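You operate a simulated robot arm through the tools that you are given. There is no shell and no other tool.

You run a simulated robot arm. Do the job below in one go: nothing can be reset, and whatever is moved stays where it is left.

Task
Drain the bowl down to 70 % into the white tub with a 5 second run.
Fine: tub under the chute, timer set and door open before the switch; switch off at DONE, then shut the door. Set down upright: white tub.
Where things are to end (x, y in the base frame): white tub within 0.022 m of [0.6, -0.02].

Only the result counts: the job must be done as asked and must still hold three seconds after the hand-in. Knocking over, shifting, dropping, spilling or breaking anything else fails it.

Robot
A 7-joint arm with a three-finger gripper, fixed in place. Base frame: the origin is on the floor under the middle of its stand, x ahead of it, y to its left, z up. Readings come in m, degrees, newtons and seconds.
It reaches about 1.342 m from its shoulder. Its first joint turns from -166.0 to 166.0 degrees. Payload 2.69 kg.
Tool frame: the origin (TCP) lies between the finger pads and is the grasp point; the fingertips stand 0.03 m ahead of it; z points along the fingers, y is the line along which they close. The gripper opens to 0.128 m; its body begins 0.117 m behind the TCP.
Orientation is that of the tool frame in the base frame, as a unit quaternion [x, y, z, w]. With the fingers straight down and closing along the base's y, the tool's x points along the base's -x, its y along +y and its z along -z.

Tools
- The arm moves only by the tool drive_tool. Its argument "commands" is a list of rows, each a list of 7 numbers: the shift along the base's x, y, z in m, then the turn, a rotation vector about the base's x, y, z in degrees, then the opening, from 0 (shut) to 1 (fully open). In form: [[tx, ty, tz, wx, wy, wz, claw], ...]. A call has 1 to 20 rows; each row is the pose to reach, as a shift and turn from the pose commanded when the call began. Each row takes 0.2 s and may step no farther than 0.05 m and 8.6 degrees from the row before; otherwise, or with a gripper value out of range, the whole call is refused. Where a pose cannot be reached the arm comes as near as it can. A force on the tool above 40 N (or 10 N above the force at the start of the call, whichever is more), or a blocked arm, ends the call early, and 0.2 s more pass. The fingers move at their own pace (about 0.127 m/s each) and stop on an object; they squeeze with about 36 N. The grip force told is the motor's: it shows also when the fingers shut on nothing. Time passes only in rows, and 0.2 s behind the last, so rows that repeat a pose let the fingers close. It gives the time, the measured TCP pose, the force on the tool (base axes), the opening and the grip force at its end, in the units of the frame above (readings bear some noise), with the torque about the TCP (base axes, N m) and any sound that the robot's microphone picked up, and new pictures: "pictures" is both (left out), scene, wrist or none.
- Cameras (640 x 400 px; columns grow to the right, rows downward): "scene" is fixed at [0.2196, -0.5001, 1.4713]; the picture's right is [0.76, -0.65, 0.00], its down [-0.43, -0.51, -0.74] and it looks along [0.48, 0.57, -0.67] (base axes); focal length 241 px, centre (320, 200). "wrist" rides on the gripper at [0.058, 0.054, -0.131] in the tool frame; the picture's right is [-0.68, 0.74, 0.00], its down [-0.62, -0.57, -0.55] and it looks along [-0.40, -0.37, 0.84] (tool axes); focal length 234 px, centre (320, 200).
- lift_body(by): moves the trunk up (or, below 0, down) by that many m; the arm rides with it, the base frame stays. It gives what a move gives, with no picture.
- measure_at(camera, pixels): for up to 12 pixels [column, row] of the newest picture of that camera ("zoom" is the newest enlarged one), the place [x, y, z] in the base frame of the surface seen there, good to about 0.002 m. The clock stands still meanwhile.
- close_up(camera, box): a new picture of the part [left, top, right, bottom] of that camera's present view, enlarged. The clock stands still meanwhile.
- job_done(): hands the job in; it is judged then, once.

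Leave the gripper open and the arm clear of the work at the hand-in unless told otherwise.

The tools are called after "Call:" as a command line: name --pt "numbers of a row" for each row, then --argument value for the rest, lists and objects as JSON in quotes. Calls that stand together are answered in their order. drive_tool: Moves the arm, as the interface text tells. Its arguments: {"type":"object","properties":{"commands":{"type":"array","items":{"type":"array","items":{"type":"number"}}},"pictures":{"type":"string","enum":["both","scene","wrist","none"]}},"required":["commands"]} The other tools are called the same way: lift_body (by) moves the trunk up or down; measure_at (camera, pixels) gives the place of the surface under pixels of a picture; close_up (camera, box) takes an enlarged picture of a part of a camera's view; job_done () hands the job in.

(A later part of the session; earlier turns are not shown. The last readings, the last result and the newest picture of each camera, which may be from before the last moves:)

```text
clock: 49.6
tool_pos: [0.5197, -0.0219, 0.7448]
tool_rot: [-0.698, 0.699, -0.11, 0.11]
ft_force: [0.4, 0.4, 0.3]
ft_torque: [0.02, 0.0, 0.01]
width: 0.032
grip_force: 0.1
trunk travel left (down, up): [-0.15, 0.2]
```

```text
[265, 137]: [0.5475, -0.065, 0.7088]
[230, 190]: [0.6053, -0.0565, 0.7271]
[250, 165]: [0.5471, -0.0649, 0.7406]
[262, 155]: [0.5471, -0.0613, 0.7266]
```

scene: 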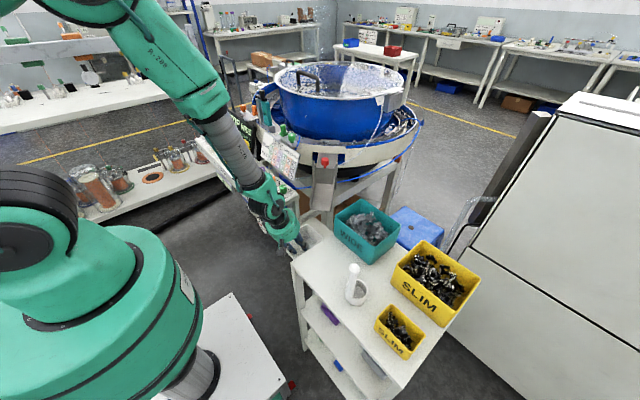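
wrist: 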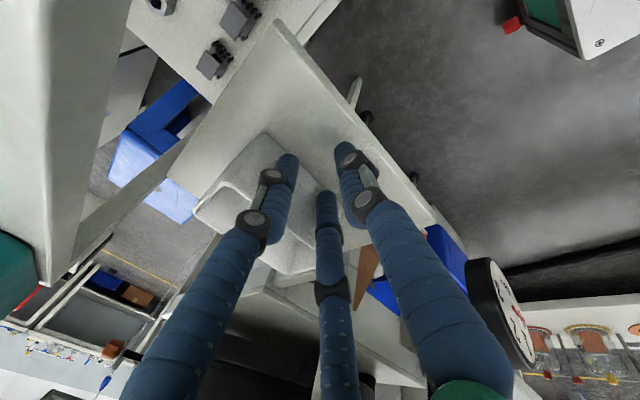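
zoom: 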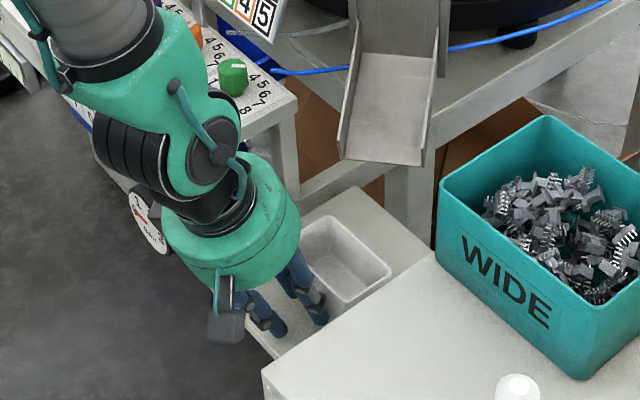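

The tub now spans x 0.547–0.606, so its centre is ≈0.5765. I'll push 0.024 m more.

Call:
drive_tool --pt "0.006 0 0 0 0 0 0.25" --pt "0.012 0 0 0 0 0 0.25" --pt "0.018 0 0 0 0 0 0.25" --pt "0.024 0 0 0 0 0 0.25" --pt "0.024 0 0 0 0 0 0.25" --pictures "both"

Call:
close_up --camera "scene" --box '[260, 170, 350, 270]'

Call:
measure_at --camera "wrist" --pixels '[[265, 140], [250, 165], [262, 155], [240, 150], [230, 160], [205, 200]]'

```text
clock: 50.8
tool_pos: [0.5443, -0.0222, 0.7441]
tool_rot: [0.699, -0.698, 0.111, -0.11]
ft_force: [0.0, -0.5, -0.9]
ft_torque: [0.0, 0.04, 0.0]
width: 0.032
grip_force: 0.1
trunk travel left (down, up): [-0.15, 0.2]
```

scene: 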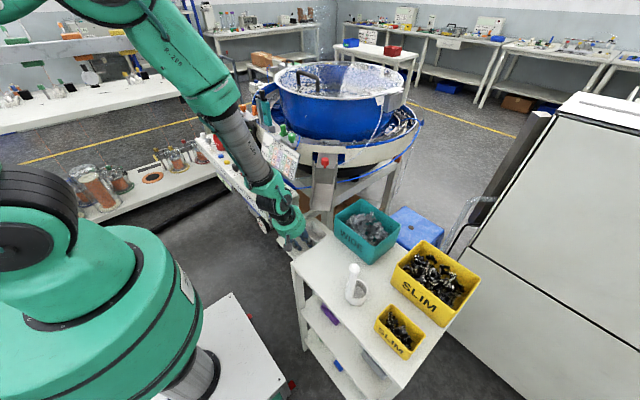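
wrist: 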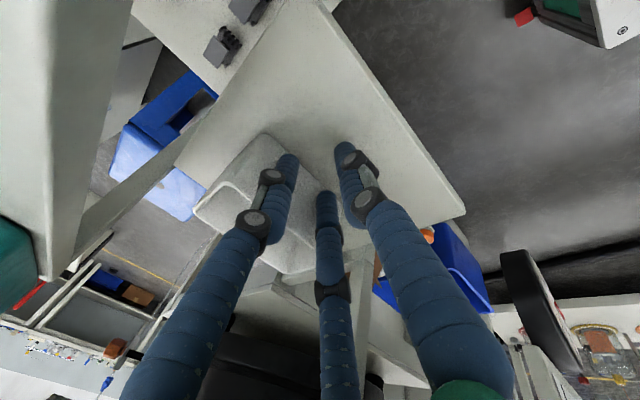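

```text
4.00 times, centred on (305, 220) of scene
```

zoom: 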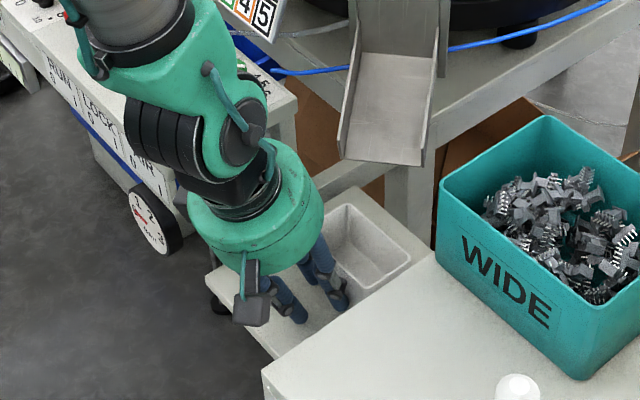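

```text
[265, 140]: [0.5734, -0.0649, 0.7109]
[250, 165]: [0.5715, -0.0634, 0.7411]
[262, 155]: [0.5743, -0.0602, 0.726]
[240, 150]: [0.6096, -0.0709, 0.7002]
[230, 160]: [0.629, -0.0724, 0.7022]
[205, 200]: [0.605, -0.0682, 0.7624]
```

The tub's near wall is now at x≈0.572 and its centre at ≈(0.600,−0.0215): right on target. I'll back off and rise clear.

Call:
drive_tool --pt "-0.01 0 0 0 0 0 0.25" --pt "-0.03 0 0.002 0 0 0 0.25" --pt "-0.05 0 0.02 0 0 0 0.25" --pt "-0.06 0 0.06 0 0 0 0.25" --pt "-0.07 0 0.105 0 0 0 0.25" --pt "-0.08 0 0.15 0 0 0 0.25" --pt "-0.09 0 0.195 0 5 0 0.3" --pt "-0.09 0 0.24 0 10 0 0.4" --pt "-0.09 0 0.285 0 18 0 0.5" --pt "-0.09 0 0.33 0 18 0 0.5" --pt "-0.09 0.02 0.36 0 18 0 0.5" --pt "-0.09 0.06 0.376 0 18 0 0.5" --pictures "both"

```text
clock: 53.4
tool_pos: [0.4549, 0.0375, 1.1223]
tool_rot: [0.708, -0.706, -0.001, -0.001]
ft_force: [-0.5, -0.5, 0.9]
ft_torque: [0.04, -0.11, -0.02]
width: 0.0643
grip_force: 0.1
out of reach, approached as far as the arm can: row 8, 9
trunk travel left (down, up): [-0.15, 0.2]
```

scene: 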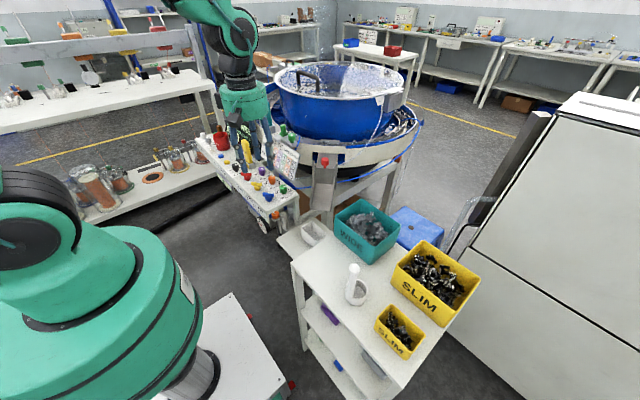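
wrist: 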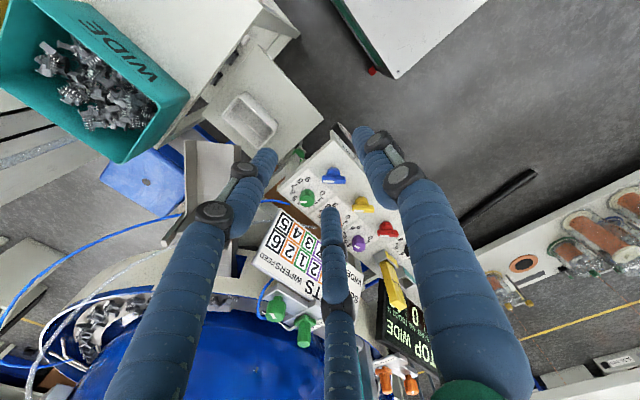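

I'm clear. I'll verify the tub's position and take a better look at the door.

Call:
close_up --camera "scene" --box '[290, 200, 340, 260]'

Call:
measure_at --camera "wrist" --pixels '[[247, 97], [224, 110], [277, 124], [254, 148], [250, 120], [236, 102], [262, 110]]'

Call:
close_up --camera "wrist" --box '[200, 80, 300, 170]'

```text
6.67 times, centred on (315, 230) of scene
```

zoom: 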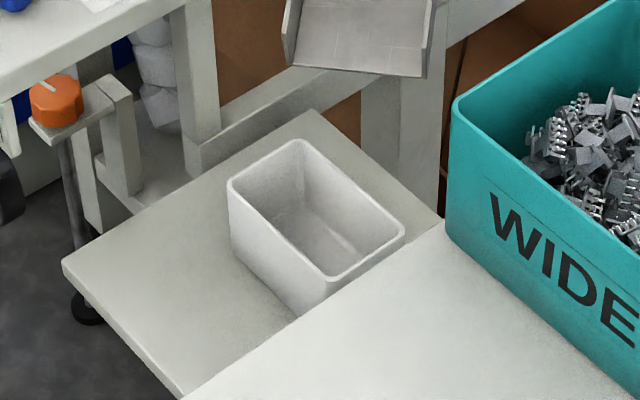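

```text
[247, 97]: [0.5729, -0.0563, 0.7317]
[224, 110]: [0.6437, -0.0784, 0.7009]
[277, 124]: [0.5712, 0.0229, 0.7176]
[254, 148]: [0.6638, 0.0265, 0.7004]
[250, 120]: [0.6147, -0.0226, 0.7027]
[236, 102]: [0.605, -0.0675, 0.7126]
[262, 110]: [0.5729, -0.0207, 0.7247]
```

```text
4.44 times, centred on (250, 125) of wrist
```

zoom: 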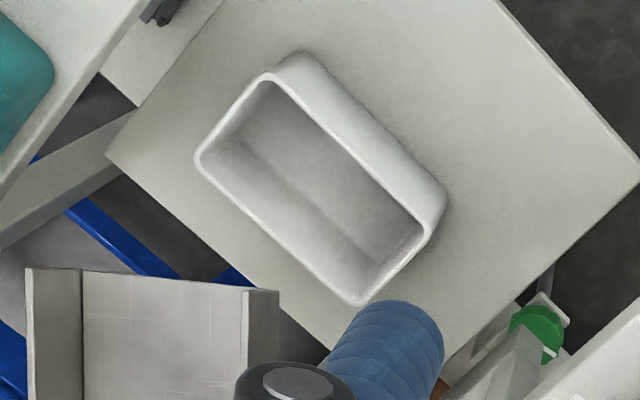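

The tub is upright at about (0.6005,−0.022). Now I'll move the camera in front of the door for a close look.

Call:
drive_tool --pt "0.024 -0.028 0.01 0 0 0 0.7" --pt "0.048 -0.056 0.02 0 0 0 1" --pt "0.072 -0.084 0.03 0 0 0 1" --pt "0.09 -0.11 0.04 0 0 0 1" --pt "0.09 -0.11 0.04 0 0 0 1" --pictures "both"

Call:
close_up --camera "wrist" --box '[180, 120, 420, 320]'

```text
clock: 54.6
tool_pos: [0.5455, -0.0719, 1.1609]
tool_rot: [0.707, -0.707, 0.0, -0.001]
ft_force: [-0.4, -0.6, 0.3]
ft_torque: [0.05, 0.02, -0.01]
width: 0.1279
grip_force: 0.0
trunk travel left (down, up): [-0.15, 0.2]
```

scene: 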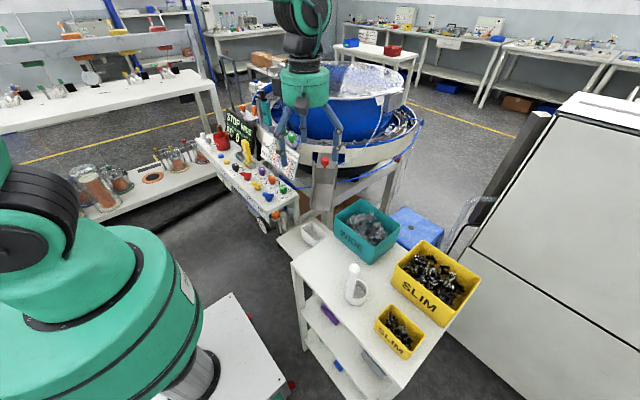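
wrist: 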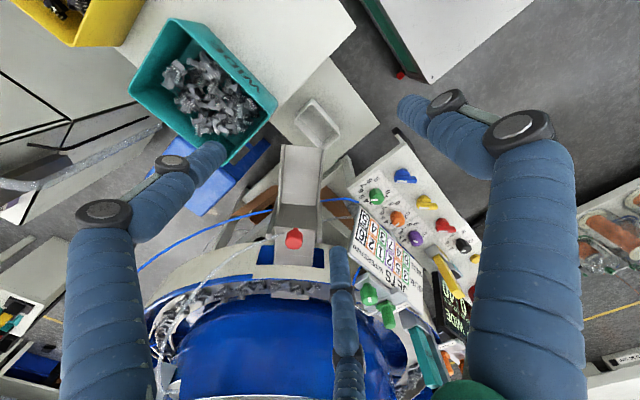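

```text
2.00 times, centred on (300, 220) of wrist
```

zoom: 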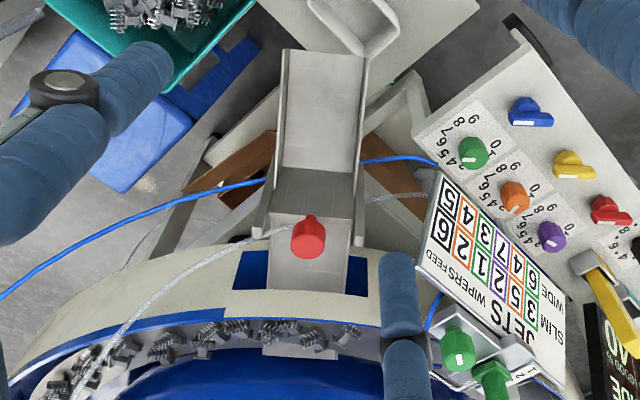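

I'll measure the door knob and everything around it (ring, bowl wall, rails).

Call:
measure_at --camera "wrist" --pixels '[[294, 239], [288, 236], [300, 236], [294, 230], [294, 246], [300, 255], [270, 257], [294, 270], [320, 270], [240, 270], [290, 293], [280, 340]]'

Call:
measure_at --camera "wrist" --pixels '[[278, 228], [319, 228], [300, 205], [290, 215], [310, 215], [300, 150], [340, 330], [368, 292], [385, 312], [345, 270], [355, 235], [200, 290]]'

Call:
close_up --camera "wrist" --box '[265, 210, 325, 270]'

```text
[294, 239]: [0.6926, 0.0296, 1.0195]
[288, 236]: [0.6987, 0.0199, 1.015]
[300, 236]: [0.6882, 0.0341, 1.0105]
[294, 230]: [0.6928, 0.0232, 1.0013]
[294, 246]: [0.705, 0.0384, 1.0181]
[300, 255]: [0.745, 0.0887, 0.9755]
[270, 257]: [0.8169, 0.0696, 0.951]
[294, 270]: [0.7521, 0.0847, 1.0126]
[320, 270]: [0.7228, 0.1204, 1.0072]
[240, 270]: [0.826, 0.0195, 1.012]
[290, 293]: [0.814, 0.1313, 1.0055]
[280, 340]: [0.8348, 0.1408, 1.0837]
```

```text
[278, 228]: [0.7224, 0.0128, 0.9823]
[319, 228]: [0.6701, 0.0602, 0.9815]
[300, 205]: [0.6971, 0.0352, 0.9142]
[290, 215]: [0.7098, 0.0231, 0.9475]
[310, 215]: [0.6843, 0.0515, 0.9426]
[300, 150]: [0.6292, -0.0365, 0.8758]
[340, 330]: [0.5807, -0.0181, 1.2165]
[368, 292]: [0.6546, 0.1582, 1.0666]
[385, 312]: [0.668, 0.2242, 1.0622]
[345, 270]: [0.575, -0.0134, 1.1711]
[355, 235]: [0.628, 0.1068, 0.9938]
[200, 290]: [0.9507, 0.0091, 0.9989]
```

```text
6.67 times, centred on (295, 240) of wrist
```

zoom: 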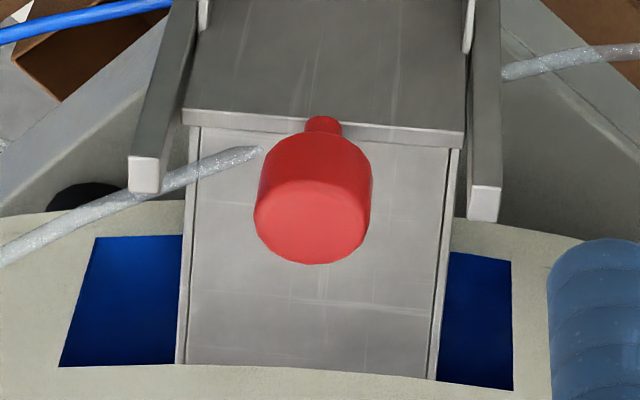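

The door knob is red, ≈27 mm across, centred at about (0.697,0.032) with its top at z 1.0195. It sits on a vertical slide plate between two rails. I'll move above it and turn the hand back to its default yaw so the fingers avoid the rails.

Call:
drive_tool --pt "0.0 0.0 0.01 0 0 -7.5 1" --pt "0.01 0.007 0.01 0 0 -15 0.9" --pt "0.023 0.016 0.01 0 0 -22.5 0.8" --pt "0.036 0.025 0.01 0 0 -30 0.7" --pt "0.05 0.034 0.01 0 0 -37.5 0.6" --pt "0.065 0.043 0.01 0 0 -45 0.5" --pt "0.08 0.053 0.01 0 0 -52.5 0.4" --pt "0.095 0.063 0.01 0 0 -60 0.4" --pt "0.11 0.074 0.01 0 0 -67.5 0.4" --pt "0.125 0.084 0.01 0 0 -75 0.4" --pt "0.14 0.094 0.01 0 0 -82.5 0.4" --pt "0.1535 0.1035 0.01 0 0 -90 0.4" --pt "0.1535 0.1035 -0.02 0 0 -90 0.4" --pt "0.1535 0.1035 -0.05 0 0 -90 0.4" --pt "0.1535 0.1035 -0.05 0 0 -90 0.4" --pictures "both"

Call:
close_up --camera "wrist" --box '[240, 80, 420, 240]'

Call:
close_up --camera "scene" --box '[270, 80, 380, 200]'

```text
clock: 57.8
tool_pos: [0.6978, 0.0334, 1.109]
tool_rot: [0.0, 1.0, 0.0, 0.0]
ft_force: [0.3, 0.3, -0.3]
ft_torque: [-0.03, 0.06, -0.01]
width: 0.0509
grip_force: 0.1
trunk travel left (down, up): [-0.15, 0.2]
```

scene: 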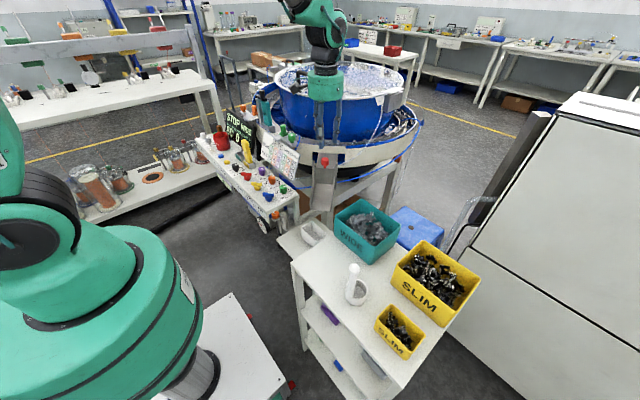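
wrist: 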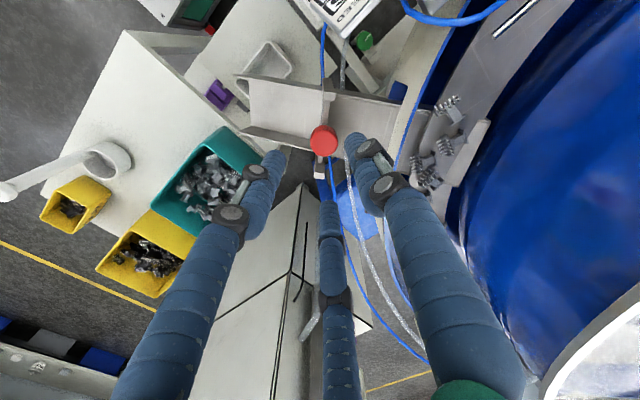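

```text
2.50 times, centred on (330, 160) of wrist
```

zoom: 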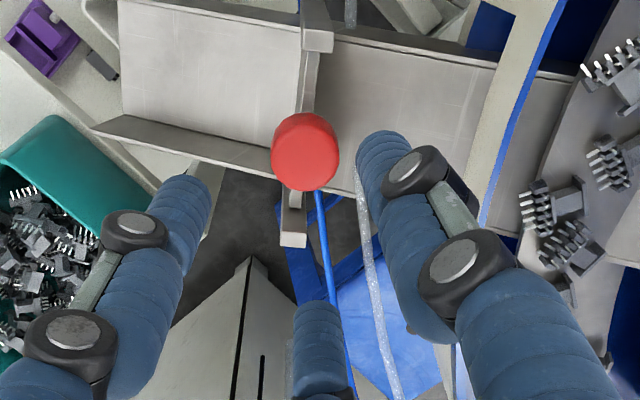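

```text
3.33 times, centred on (325, 140) of scene
```

zoom: 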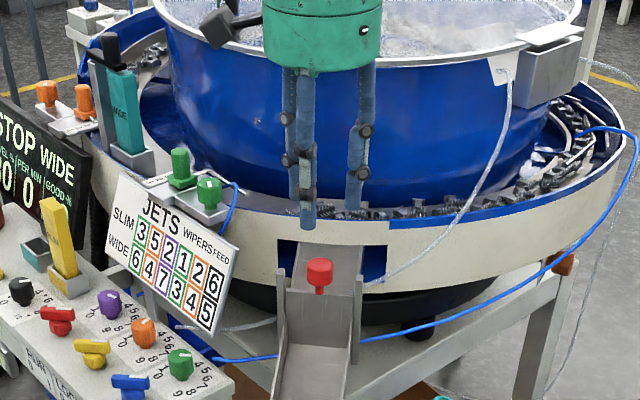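

I'll measure the knob's outline from this view to centre the grip.

Call:
measure_at --camera "wrist" --pixels '[[324.4, 142.4], [312, 141], [336, 142], [324, 154], [322, 130], [316, 150], [333, 150], [316, 133], [332, 134], [328, 138], [320, 138]]'

Call:
close_up --camera "wrist" --box '[300, 115, 350, 165]'

```text
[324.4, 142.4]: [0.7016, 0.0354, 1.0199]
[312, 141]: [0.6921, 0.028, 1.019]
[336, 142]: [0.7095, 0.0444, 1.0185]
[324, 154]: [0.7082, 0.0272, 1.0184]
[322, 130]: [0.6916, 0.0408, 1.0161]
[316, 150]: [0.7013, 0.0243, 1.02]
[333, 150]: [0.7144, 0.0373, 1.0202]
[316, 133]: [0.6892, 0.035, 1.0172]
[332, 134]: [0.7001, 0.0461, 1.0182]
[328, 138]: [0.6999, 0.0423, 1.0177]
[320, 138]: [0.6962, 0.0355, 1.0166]
```

```text
8.00 times, centred on (325, 140) of wrist
```

zoom: 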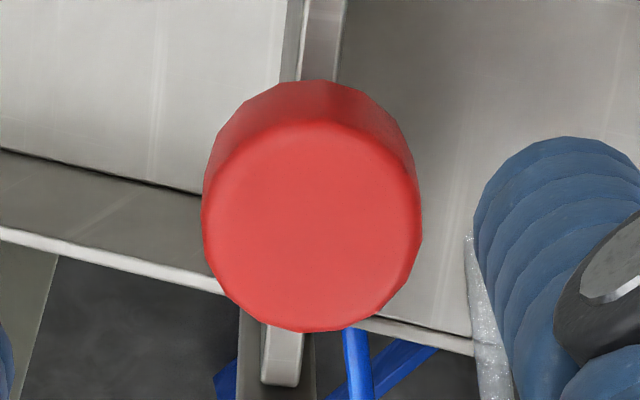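

The knob centre is (0.7015,0.0355). I'll shift to it, descend so the tips are at z≈1.001 (knob 0.995–1.0195), and close.

Call:
drive_tool --pt "0.0045 0.003 -0.02 0 0 0 0.42" --pt "0.0045 0.003 -0.045 0 0 0 0.42" --pt "0.0045 0.003 -0.065 0 0 0 0.42" --pt "0.0045 0.003 -0.078 0 0 0 0.42" --pt "0.0045 0.003 -0.078 0 0 0 0.42" --pictures "both"

Call:
close_up --camera "wrist" --box '[250, 110, 400, 240]'

Call:
close_up --camera "scene" --box '[285, 110, 355, 200]'

```text
clock: 59.0
tool_pos: [0.7021, 0.0359, 1.0327]
tool_rot: [0.0, 1.0, -0.001, 0.0]
ft_force: [0.3, 0.0, 0.2]
ft_torque: [0.01, 0.0, 0.01]
width: 0.0534
grip_force: 0.1
trunk travel left (down, up): [-0.15, 0.2]
```

scene: 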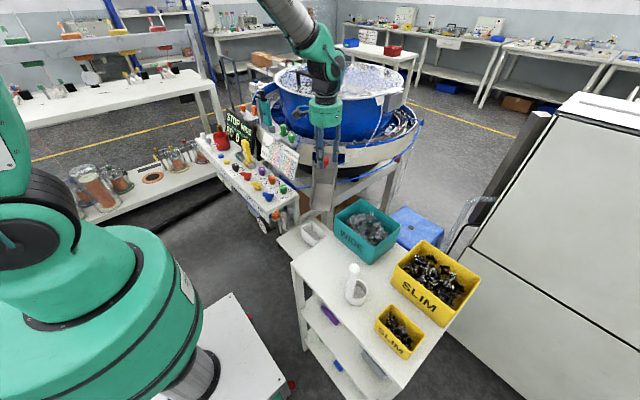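
wrist: 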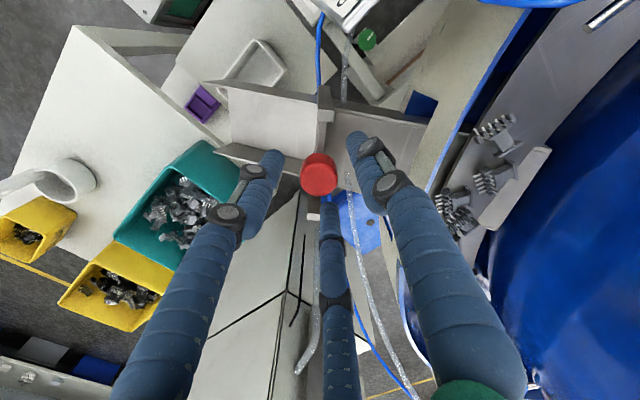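

```text
3.08 times, centred on (325, 175) of wrist
```

zoom: 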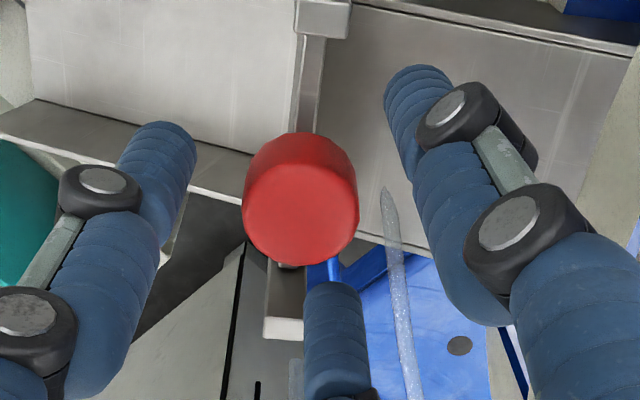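

```text
4.44 times, centred on (320, 155) of scene
```

zoom: 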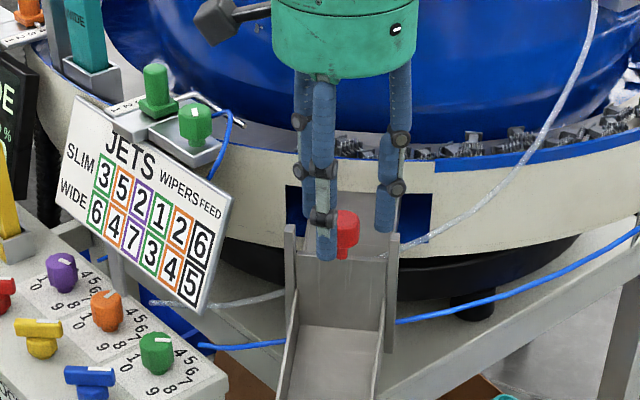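

It's aligned, so I'll close on the knob.

Call:
drive_tool --pt "0 0 0 0 0 0 0.3" --pt "0 0 0 0 0 0 0.2" --pt "0 0 0 0 0 0 0.1" --pt "0 0 0 0 0 0 0" --pt "0 0 0 0 0 0 0" --pictures "wrist"

```text
clock: 60.2
tool_pos: [0.7024, 0.0354, 1.0328]
tool_rot: [-0.001, 1.0, 0.0, 0.0]
ft_force: [2.6, -13.5, -0.8]
ft_torque: [-0.5, 0.0, -0.07]
width: 0.0264
grip_force: 44.5
trunk travel left (down, up): [-0.15, 0.2]
```

wrist: 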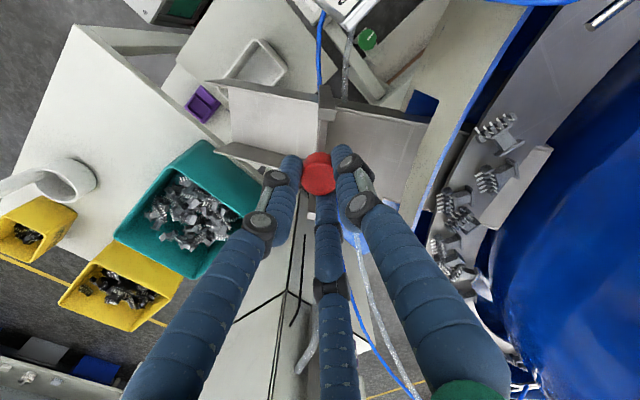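

Gripped, with a side force of −13 N in y. I'll relieve it by shifting −1.3 mm and then lift by 10 mm to feel the slide.

Call:
drive_tool --pt "0 -0.0012 0 0 0 0 0" --pt "0 -0.0012 0 0 0 0 0" --pt "0 -0.0012 0.003 0 0 0 0" --pt "0 -0.0012 0.006 0 0 0 0" --pt "0 -0.0012 0.01 0 0 0 0" --pictures "wrist"

```text
clock: 61.4
tool_pos: [0.702, 0.0357, 1.0435]
tool_rot: [0.0, 1.0, -0.001, 0.0]
ft_force: [1.6, 8.8, -1.1]
ft_torque: [0.39, 0.06, -0.09]
width: 0.0265
grip_force: 45.3
trunk travel left (down, up): [-0.15, 0.2]
```

wrist: 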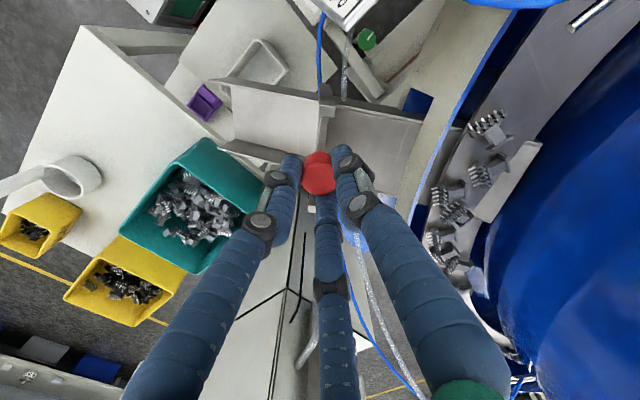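

The door slides freely with the knob (force ≈ −1 N). I'll keep raising gently to find the full travel.

Call:
drive_tool --pt "0 0.0006 0.006 0 0 0 0" --pt "0 0.0006 0.012 0 0 0 0" --pt "0 0.0006 0.018 0 0 0 0" --pt "0 0.0006 0.024 0 0 0 0" --pt "0 0.0006 0.03 0 0 0 0" --pictures "both"

Call:
close_up --camera "scene" --box '[285, 110, 355, 215]'

```text
clock: 62.6
tool_pos: [0.702, 0.0342, 1.0744]
tool_rot: [0.0, 1.0, 0.0, 0.0]
ft_force: [6.9, 15.2, -1.0]
ft_torque: [0.51, -0.35, -0.02]
width: 0.0265
grip_force: 45.6
trunk travel left (down, up): [-0.15, 0.2]
```

scene: 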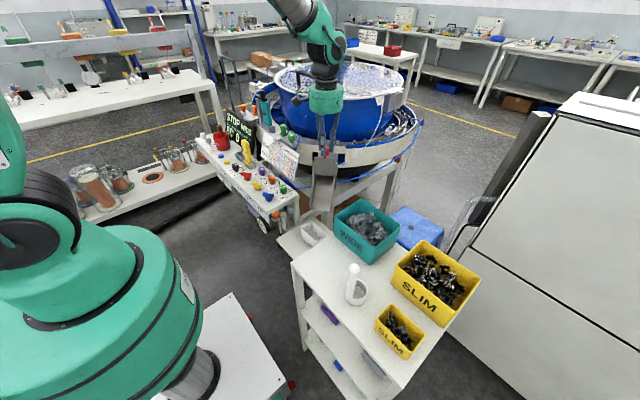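
wrist: 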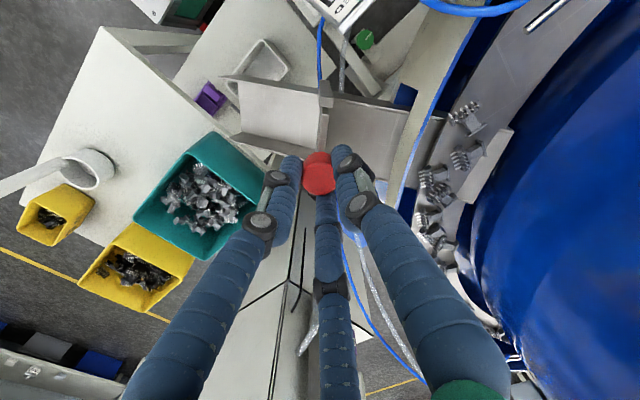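

```text
3.81 times, centred on (320, 162) of scene
```

zoom: 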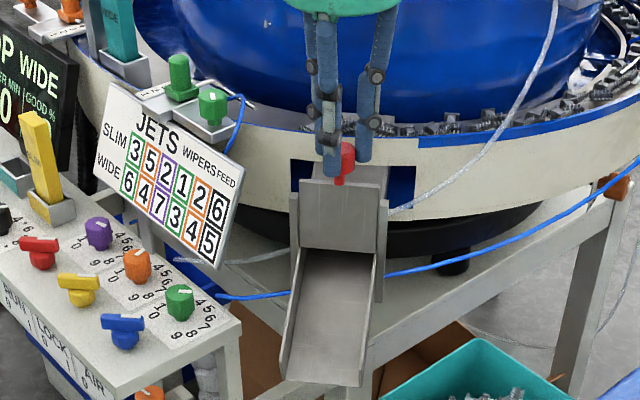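

The plate is up 4 cm now. I'll relieve the side force (+y) and continue upward.

Call:
drive_tool --pt "0.0006 0.0012 0.004 0 0 0 0" --pt "0.0006 0.0014 0.01 0 0 0 0" --pt "0.0006 0.0014 0.016 0 0 0 0" --pt "0.0006 0.0014 0.022 0 0 0 0" --pt "0.0006 0.0014 0.028 0 0 0 0" --pictures "both"

Call:
close_up --camera "scene" --box '[285, 110, 355, 215]'

```text
clock: 63.8
tool_pos: [0.7027, 0.0375, 1.1043]
tool_rot: [0.0, 1.0, 0.001, 0.001]
ft_force: [0.0, 0.3, -0.2]
ft_torque: [0.03, 0.0, 0.0]
width: 0.0021
grip_force: 30.9
trunk travel left (down, up): [-0.15, 0.2]
```

scene: 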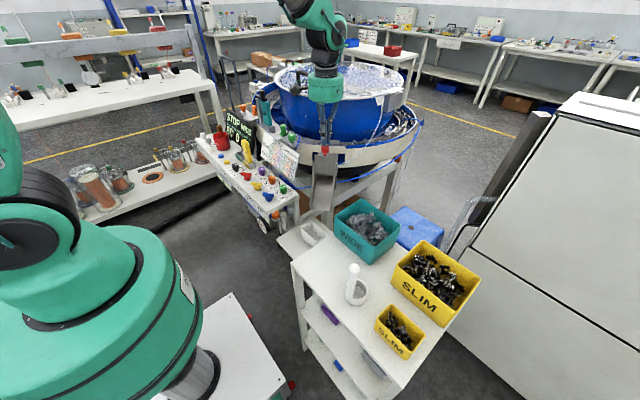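
wrist: 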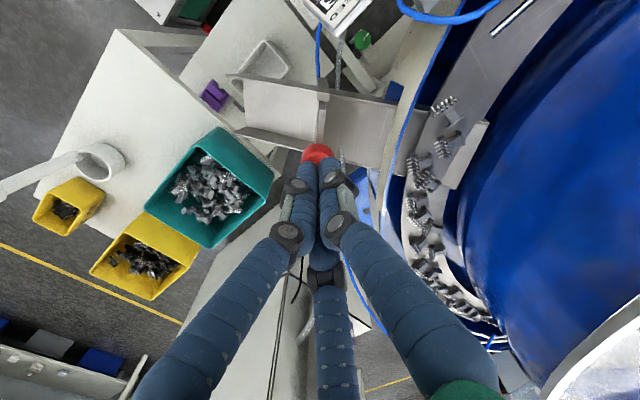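

```text
3.81 times, centred on (320, 162) of scene
```

zoom: 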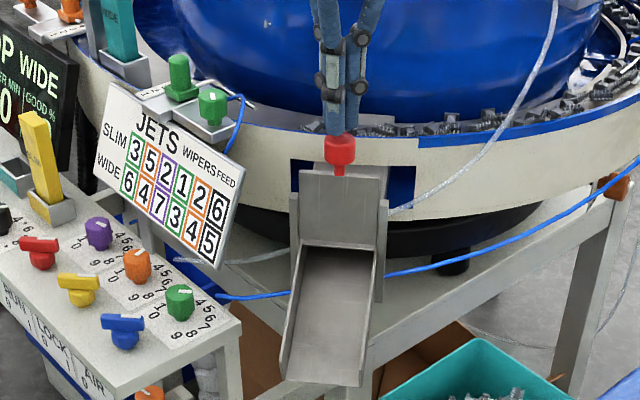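

The door reached its upper stop, the fingertips slipped off the knob, and the door stayed up. I'll measure how far it is open.

Call:
measure_at --camera "zoom" --pixels '[[340, 155], [340, 175], [315, 175], [370, 170], [340, 243], [320, 240], [365, 248], [340, 260], [330, 200], [340, 300]]'

Call:
close_up --camera "scene" --box '[300, 140, 345, 215]'

```text
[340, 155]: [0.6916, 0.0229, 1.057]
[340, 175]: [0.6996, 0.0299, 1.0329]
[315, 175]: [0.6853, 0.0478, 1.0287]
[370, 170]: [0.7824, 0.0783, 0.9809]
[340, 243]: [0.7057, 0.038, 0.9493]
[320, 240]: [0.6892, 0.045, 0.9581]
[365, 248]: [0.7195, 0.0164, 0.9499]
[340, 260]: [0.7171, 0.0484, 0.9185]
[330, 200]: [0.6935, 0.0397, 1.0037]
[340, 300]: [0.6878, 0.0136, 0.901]
```

```text
5.33 times, centred on (322, 178) of scene
```

zoom: 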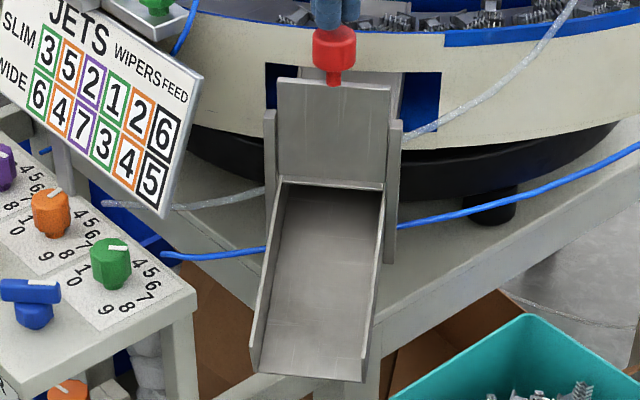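

The plate bottom is at ≈0.948 (it was 0.907), so it's open by ≈4.3 cm. I'll check whether that is the real upper stop: regrip the knob at its new height and pull gently.

Call:
drive_tool --pt "0 0 0.015 0 0 0 0.1" --pt "0 0 0.02 0 0 0 0.3" --pt "0 0 0.02 0 0 0 0.42" --pt "0 0 0.02 0 0 0 0.42" --pt "0 0 0.0 0 0 0 0.42" --pt "0 0 -0.015 0 0 0 0.42" --pt "0 0 -0.026 0 0 0 0.42" --pt "0 0 -0.026 0 0 0 0.42" --pictures "both"

Call:
close_up --camera "wrist" --box '[250, 90, 400, 240]'

Call:
close_up --camera "scene" --box '[300, 130, 345, 205]'

```text
clock: 65.6
tool_pos: [0.7031, 0.0359, 1.0747]
tool_rot: [0.0, 1.0, 0.0, 0.0]
ft_force: [-1.0, 0.0, -0.7]
ft_torque: [0.0, -0.01, 0.0]
width: 0.0538
grip_force: 0.0
trunk travel left (down, up): [-0.15, 0.2]
```

scene: 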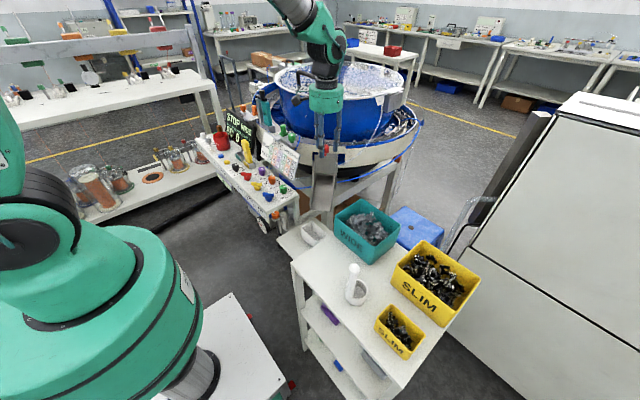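
wrist: 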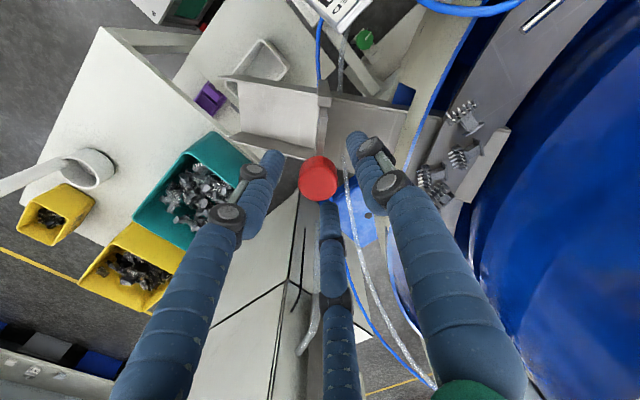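

```text
2.67 times, centred on (325, 165) of wrist
```

zoom: 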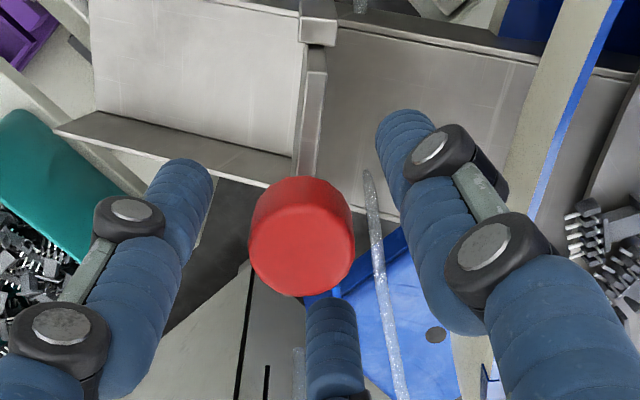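

```text
5.33 times, centred on (322, 168) of scene
```

zoom: 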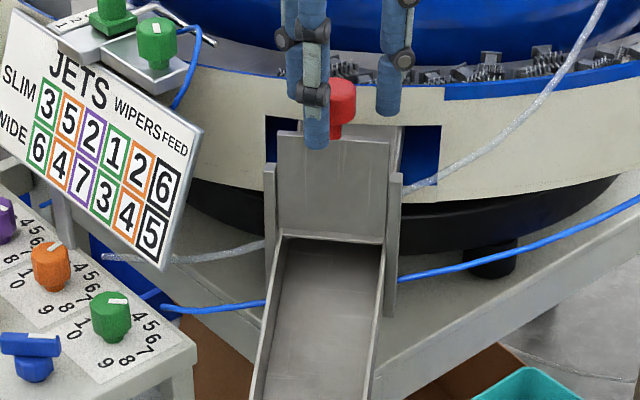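

I'll measure the knob's present height and centre.

Call:
measure_at --camera "wrist" --pixels '[[318, 182], [305, 178], [331, 180], [318, 195], [312, 190], [327, 191], [318, 172], [325, 176]]'

```text
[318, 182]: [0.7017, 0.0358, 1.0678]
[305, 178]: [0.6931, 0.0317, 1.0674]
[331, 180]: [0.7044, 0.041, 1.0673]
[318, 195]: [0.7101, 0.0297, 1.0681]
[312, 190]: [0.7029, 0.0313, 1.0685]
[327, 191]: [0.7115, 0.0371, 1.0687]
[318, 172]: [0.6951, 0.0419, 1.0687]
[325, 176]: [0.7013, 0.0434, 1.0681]
```

The knob top is at 1.068, raised by 4.85 cm. I'll grip and pull up a few mm to feel for the stop.

Call:
drive_tool --pt "0 -0.001 0 0 0 0 0.3" --pt "0 -0.001 0 0 0 0 0.2" --pt "0 -0.001 0 0 0 0 0.1" --pt "0 -0.001 0 0 0 0 0" --pt "0 -0.001 0 0 0 0 0" --pt "0 -0.001 0.001 0 0 0 0" --pt "0 -0.001 0.002 0 0 0 0" --pictures "wrist"

```text
clock: 67.2
tool_pos: [0.7015, 0.0355, 1.0752]
tool_rot: [0.0, 1.0, 0.0, -0.001]
ft_force: [-2.3, 5.4, -12.7]
ft_torque: [0.2, -0.37, -0.07]
width: 0.0269
grip_force: 44.5
trunk travel left (down, up): [-0.15, 0.2]
```

wrist: 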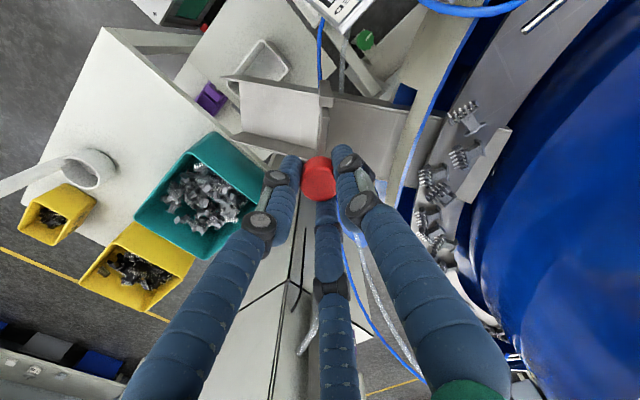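

−12.7 N after 2 mm of pull: the door is at its upper stop, fully open. I'll ease off and release.

Call:
drive_tool --pt "0 0 -0.0015 0 0 0 0" --pt "0 0 -0.0015 0 0 0 0.2" --pt "0 0 -0.0015 0 0 0 0.35" --pt "0 0 -0.0015 0 0 0 0.45" --pt "0 0 -0.0015 0 0 0 0.45" --pt "0 0 0.02 0 0 0 0.45" --pt "0 0 0.05 0 0 0 0.45" --pt "0 0 0.09 0 0 0 0.45" --pictures "both"

Call:
close_up --camera "scene" --box '[285, 120, 355, 235]'

```text
clock: 69.0
tool_pos: [0.7029, 0.0363, 1.1659]
tool_rot: [0.0, 1.0, 0.0, 0.0]
ft_force: [-0.2, 0.3, 0.0]
ft_torque: [0.01, 0.03, 0.0]
width: 0.0576
grip_force: 0.1
trunk travel left (down, up): [-0.15, 0.2]
```

scene: 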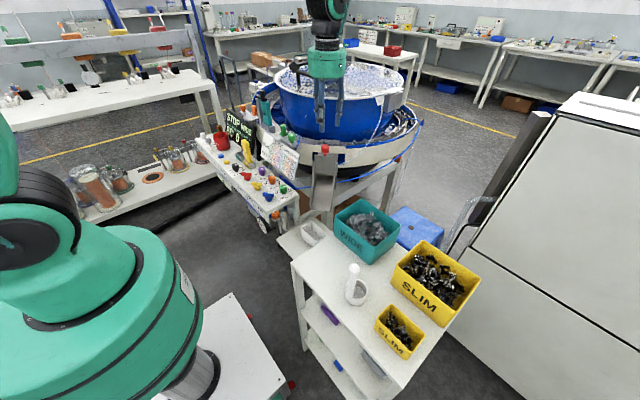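
wrist: 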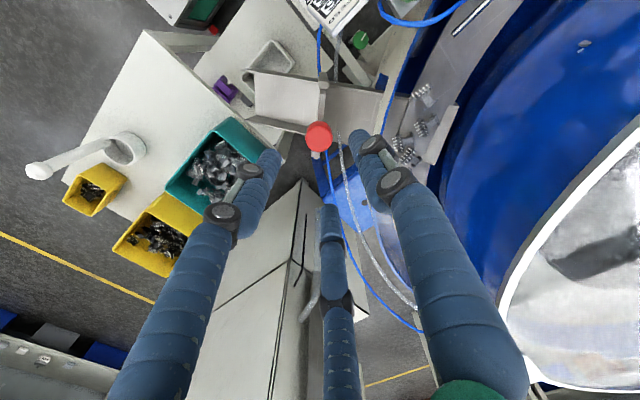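

```text
3.48 times, centred on (320, 178) of scene
```

zoom: 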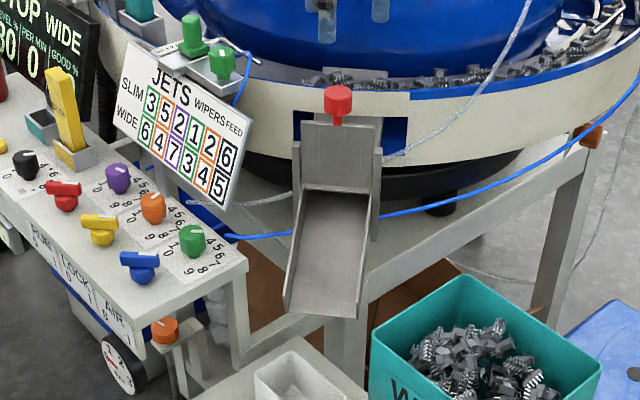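

The door stays open. Next I'll go above the RUN switch (red lever at ≈(0.515,0.318)) to read its position closely.

Call:
drive_tool --pt "-0.05 0 0 0 0 0 0.6" --pt "-0.1 0 0 0 0 0 0.8" --pt "-0.15 0 0 0 0 0 1" --pt "-0.2 0 0 0 0 0 1" --pt "-0.249 0.0 0 0 0 0 1" --pt "-0.249 0.049 0 0 0 0 1" --pt "-0.249 0.098 0 0 0 0 1" --pt "-0.249 0.147 0 0 0 0 1" --pt "-0.249 0.196 0 0 0 0 1" --pt "-0.249 0.245 0 0 0 0 1" --pt "-0.249 0.294 -0.02 0 0 0 1" --pt "-0.249 0.335 -0.04 0 0 0 1" --pt "-0.249 0.335 -0.085 0 0 0 1" --pt "-0.249 0.335 -0.13 0 0 0 1" --pt "-0.249 0.335 -0.13 0 0 0 1" --pictures "both"

Call:
close_up --camera "wrist" --box '[260, 140, 400, 260]'

```text
refused: row 11 steps farther than a row can; nothing moved
```

```text
3.33 times, centred on (330, 200) of wrist
```

zoom: 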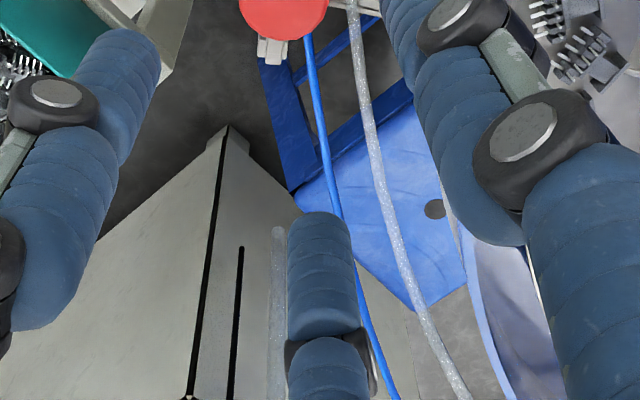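

One step was slightly too long. I'll resend with a corrected step.

Call:
drive_tool --pt "-0.05 0 0 0 0 0 0.6" --pt "-0.1 0 0 0 0 0 0.8" --pt "-0.15 0 0 0 0 0 1" --pt "-0.2 0 0 0 0 0 1" --pt "-0.249 0.0 0 0 0 0 1" --pt "-0.249 0.049 0 0 0 0 1" --pt "-0.249 0.098 0 0 0 0 1" --pt "-0.249 0.147 0 0 0 0 1" --pt "-0.249 0.196 0 0 0 0 1" --pt "-0.249 0.245 0 0 0 0 1" --pt "-0.249 0.29 -0.015 0 0 0 1" --pt "-0.249 0.335 -0.03 0 0 0 1" --pt "-0.249 0.335 -0.075 0 0 0 1" --pt "-0.249 0.335 -0.12 0 0 0 1" --pt "-0.249 0.335 -0.13 0 0 0 1" --pictures "both"

Call:
close_up --camera "wrist" --box '[260, 140, 400, 260]'

```text
clock: 72.2
tool_pos: [0.4541, 0.3707, 1.0369]
tool_rot: [0.0, 1.0, 0.0, -0.001]
ft_force: [0.7, 0.8, -0.1]
ft_torque: [0.0, 0.04, -0.03]
width: 0.128
grip_force: 0.0
trunk travel left (down, up): [-0.15, 0.2]
```

scene: 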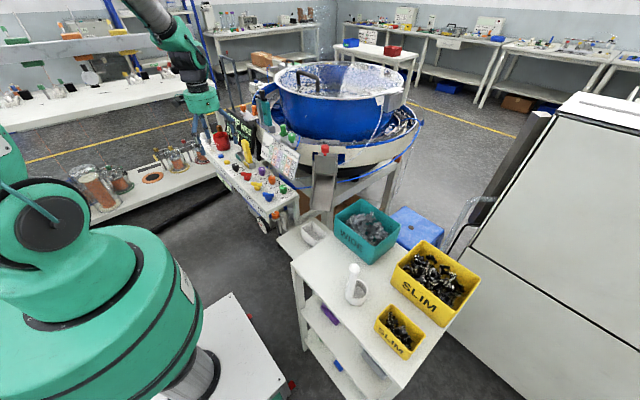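
wrist: 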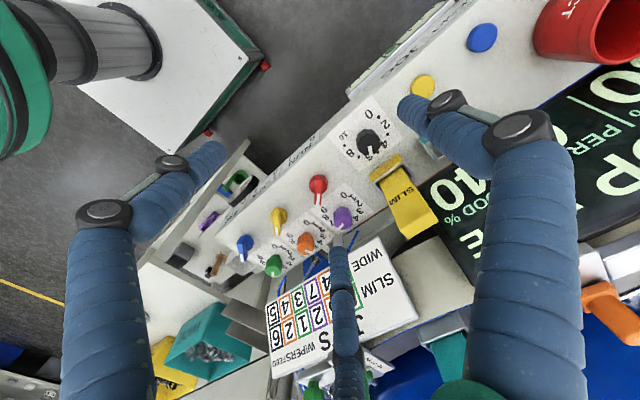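

```text
3.33 times, centred on (330, 200) of wrist
```

zoom: 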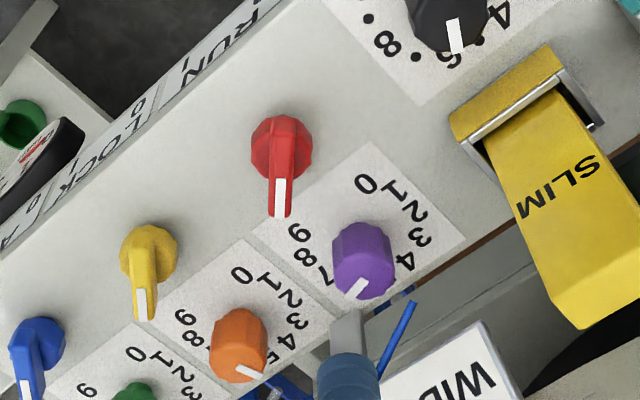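

I'll zoom in on the red lever and label and measure the lever's direction.

Call:
close_up --camera "wrist" --box '[290, 160, 350, 220]'

Call:
measure_at --camera "wrist" --pixels '[[318.5, 195], [318.5, 203], [317, 187], [319, 178], [313, 185], [323, 185], [326, 182], [316, 180], [318, 206]]'

Call:
close_up --camera "wrist" --box '[240, 130, 340, 240]'

```text
6.67 times, centred on (320, 190) of wrist
```

zoom: 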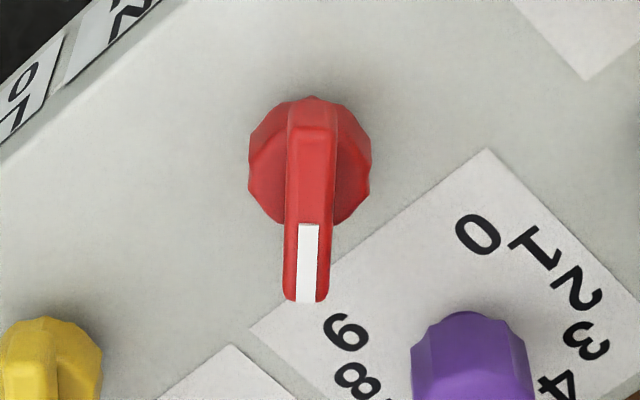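

```text
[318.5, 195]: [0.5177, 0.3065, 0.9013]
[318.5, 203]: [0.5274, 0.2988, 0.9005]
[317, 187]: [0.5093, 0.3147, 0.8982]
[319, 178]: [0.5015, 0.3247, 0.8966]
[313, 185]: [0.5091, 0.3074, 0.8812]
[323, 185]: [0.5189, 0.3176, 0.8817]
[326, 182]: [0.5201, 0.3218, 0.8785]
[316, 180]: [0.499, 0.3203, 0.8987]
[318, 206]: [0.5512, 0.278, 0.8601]
```

```text
3.64 times, centred on (290, 185) of wrist
```

zoom: 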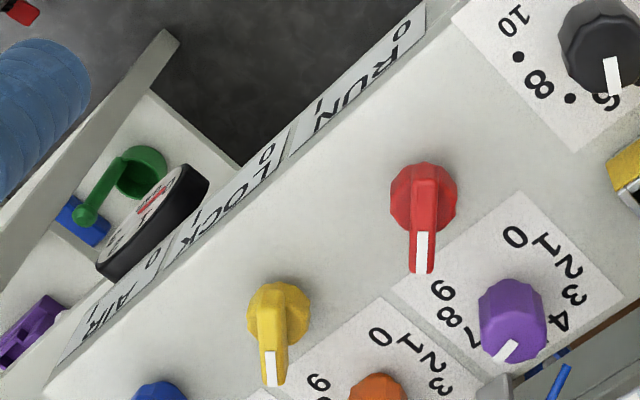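

The red lever's white tip points to az ≈ −45° (away and to the right), with "0" on the left and "1" on the right of the label. I need to know what that means, so I'll look at the gauge, display and front labels.

Call:
close_up --camera "scene" --box '[252, 212, 276, 236]'

Call:
close_up --camera "scene" --box '[235, 165, 285, 215]'

Call:
close_up --camera "wrist" --box '[400, 60, 560, 280]'

```text
16.00 times, centred on (264, 224) of scene
```

zoom: 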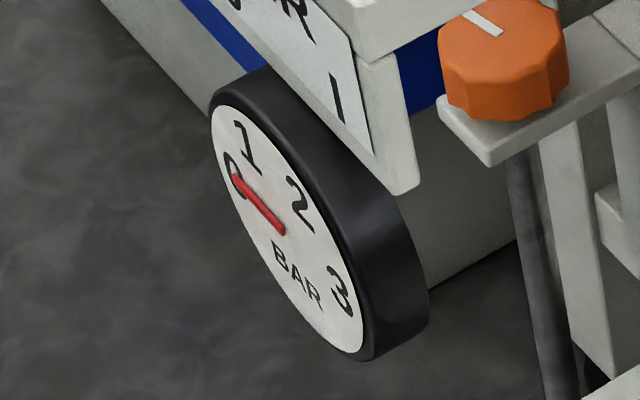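

```text
8.00 times, centred on (260, 190) of scene
```

zoom: 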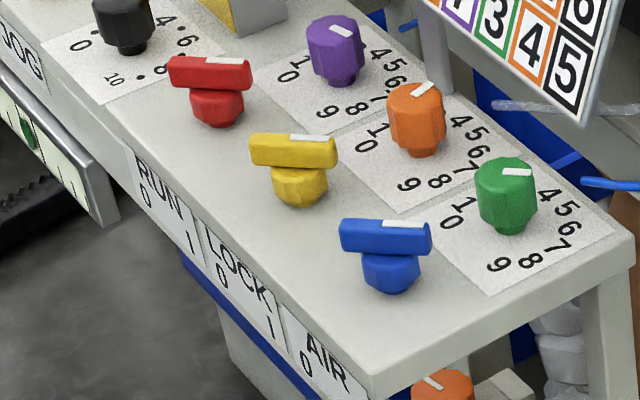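

```text
1.82 times, centred on (480, 170) of wrist
```

zoom: 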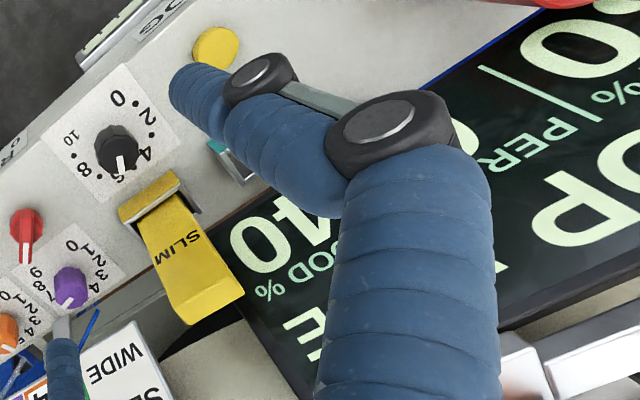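

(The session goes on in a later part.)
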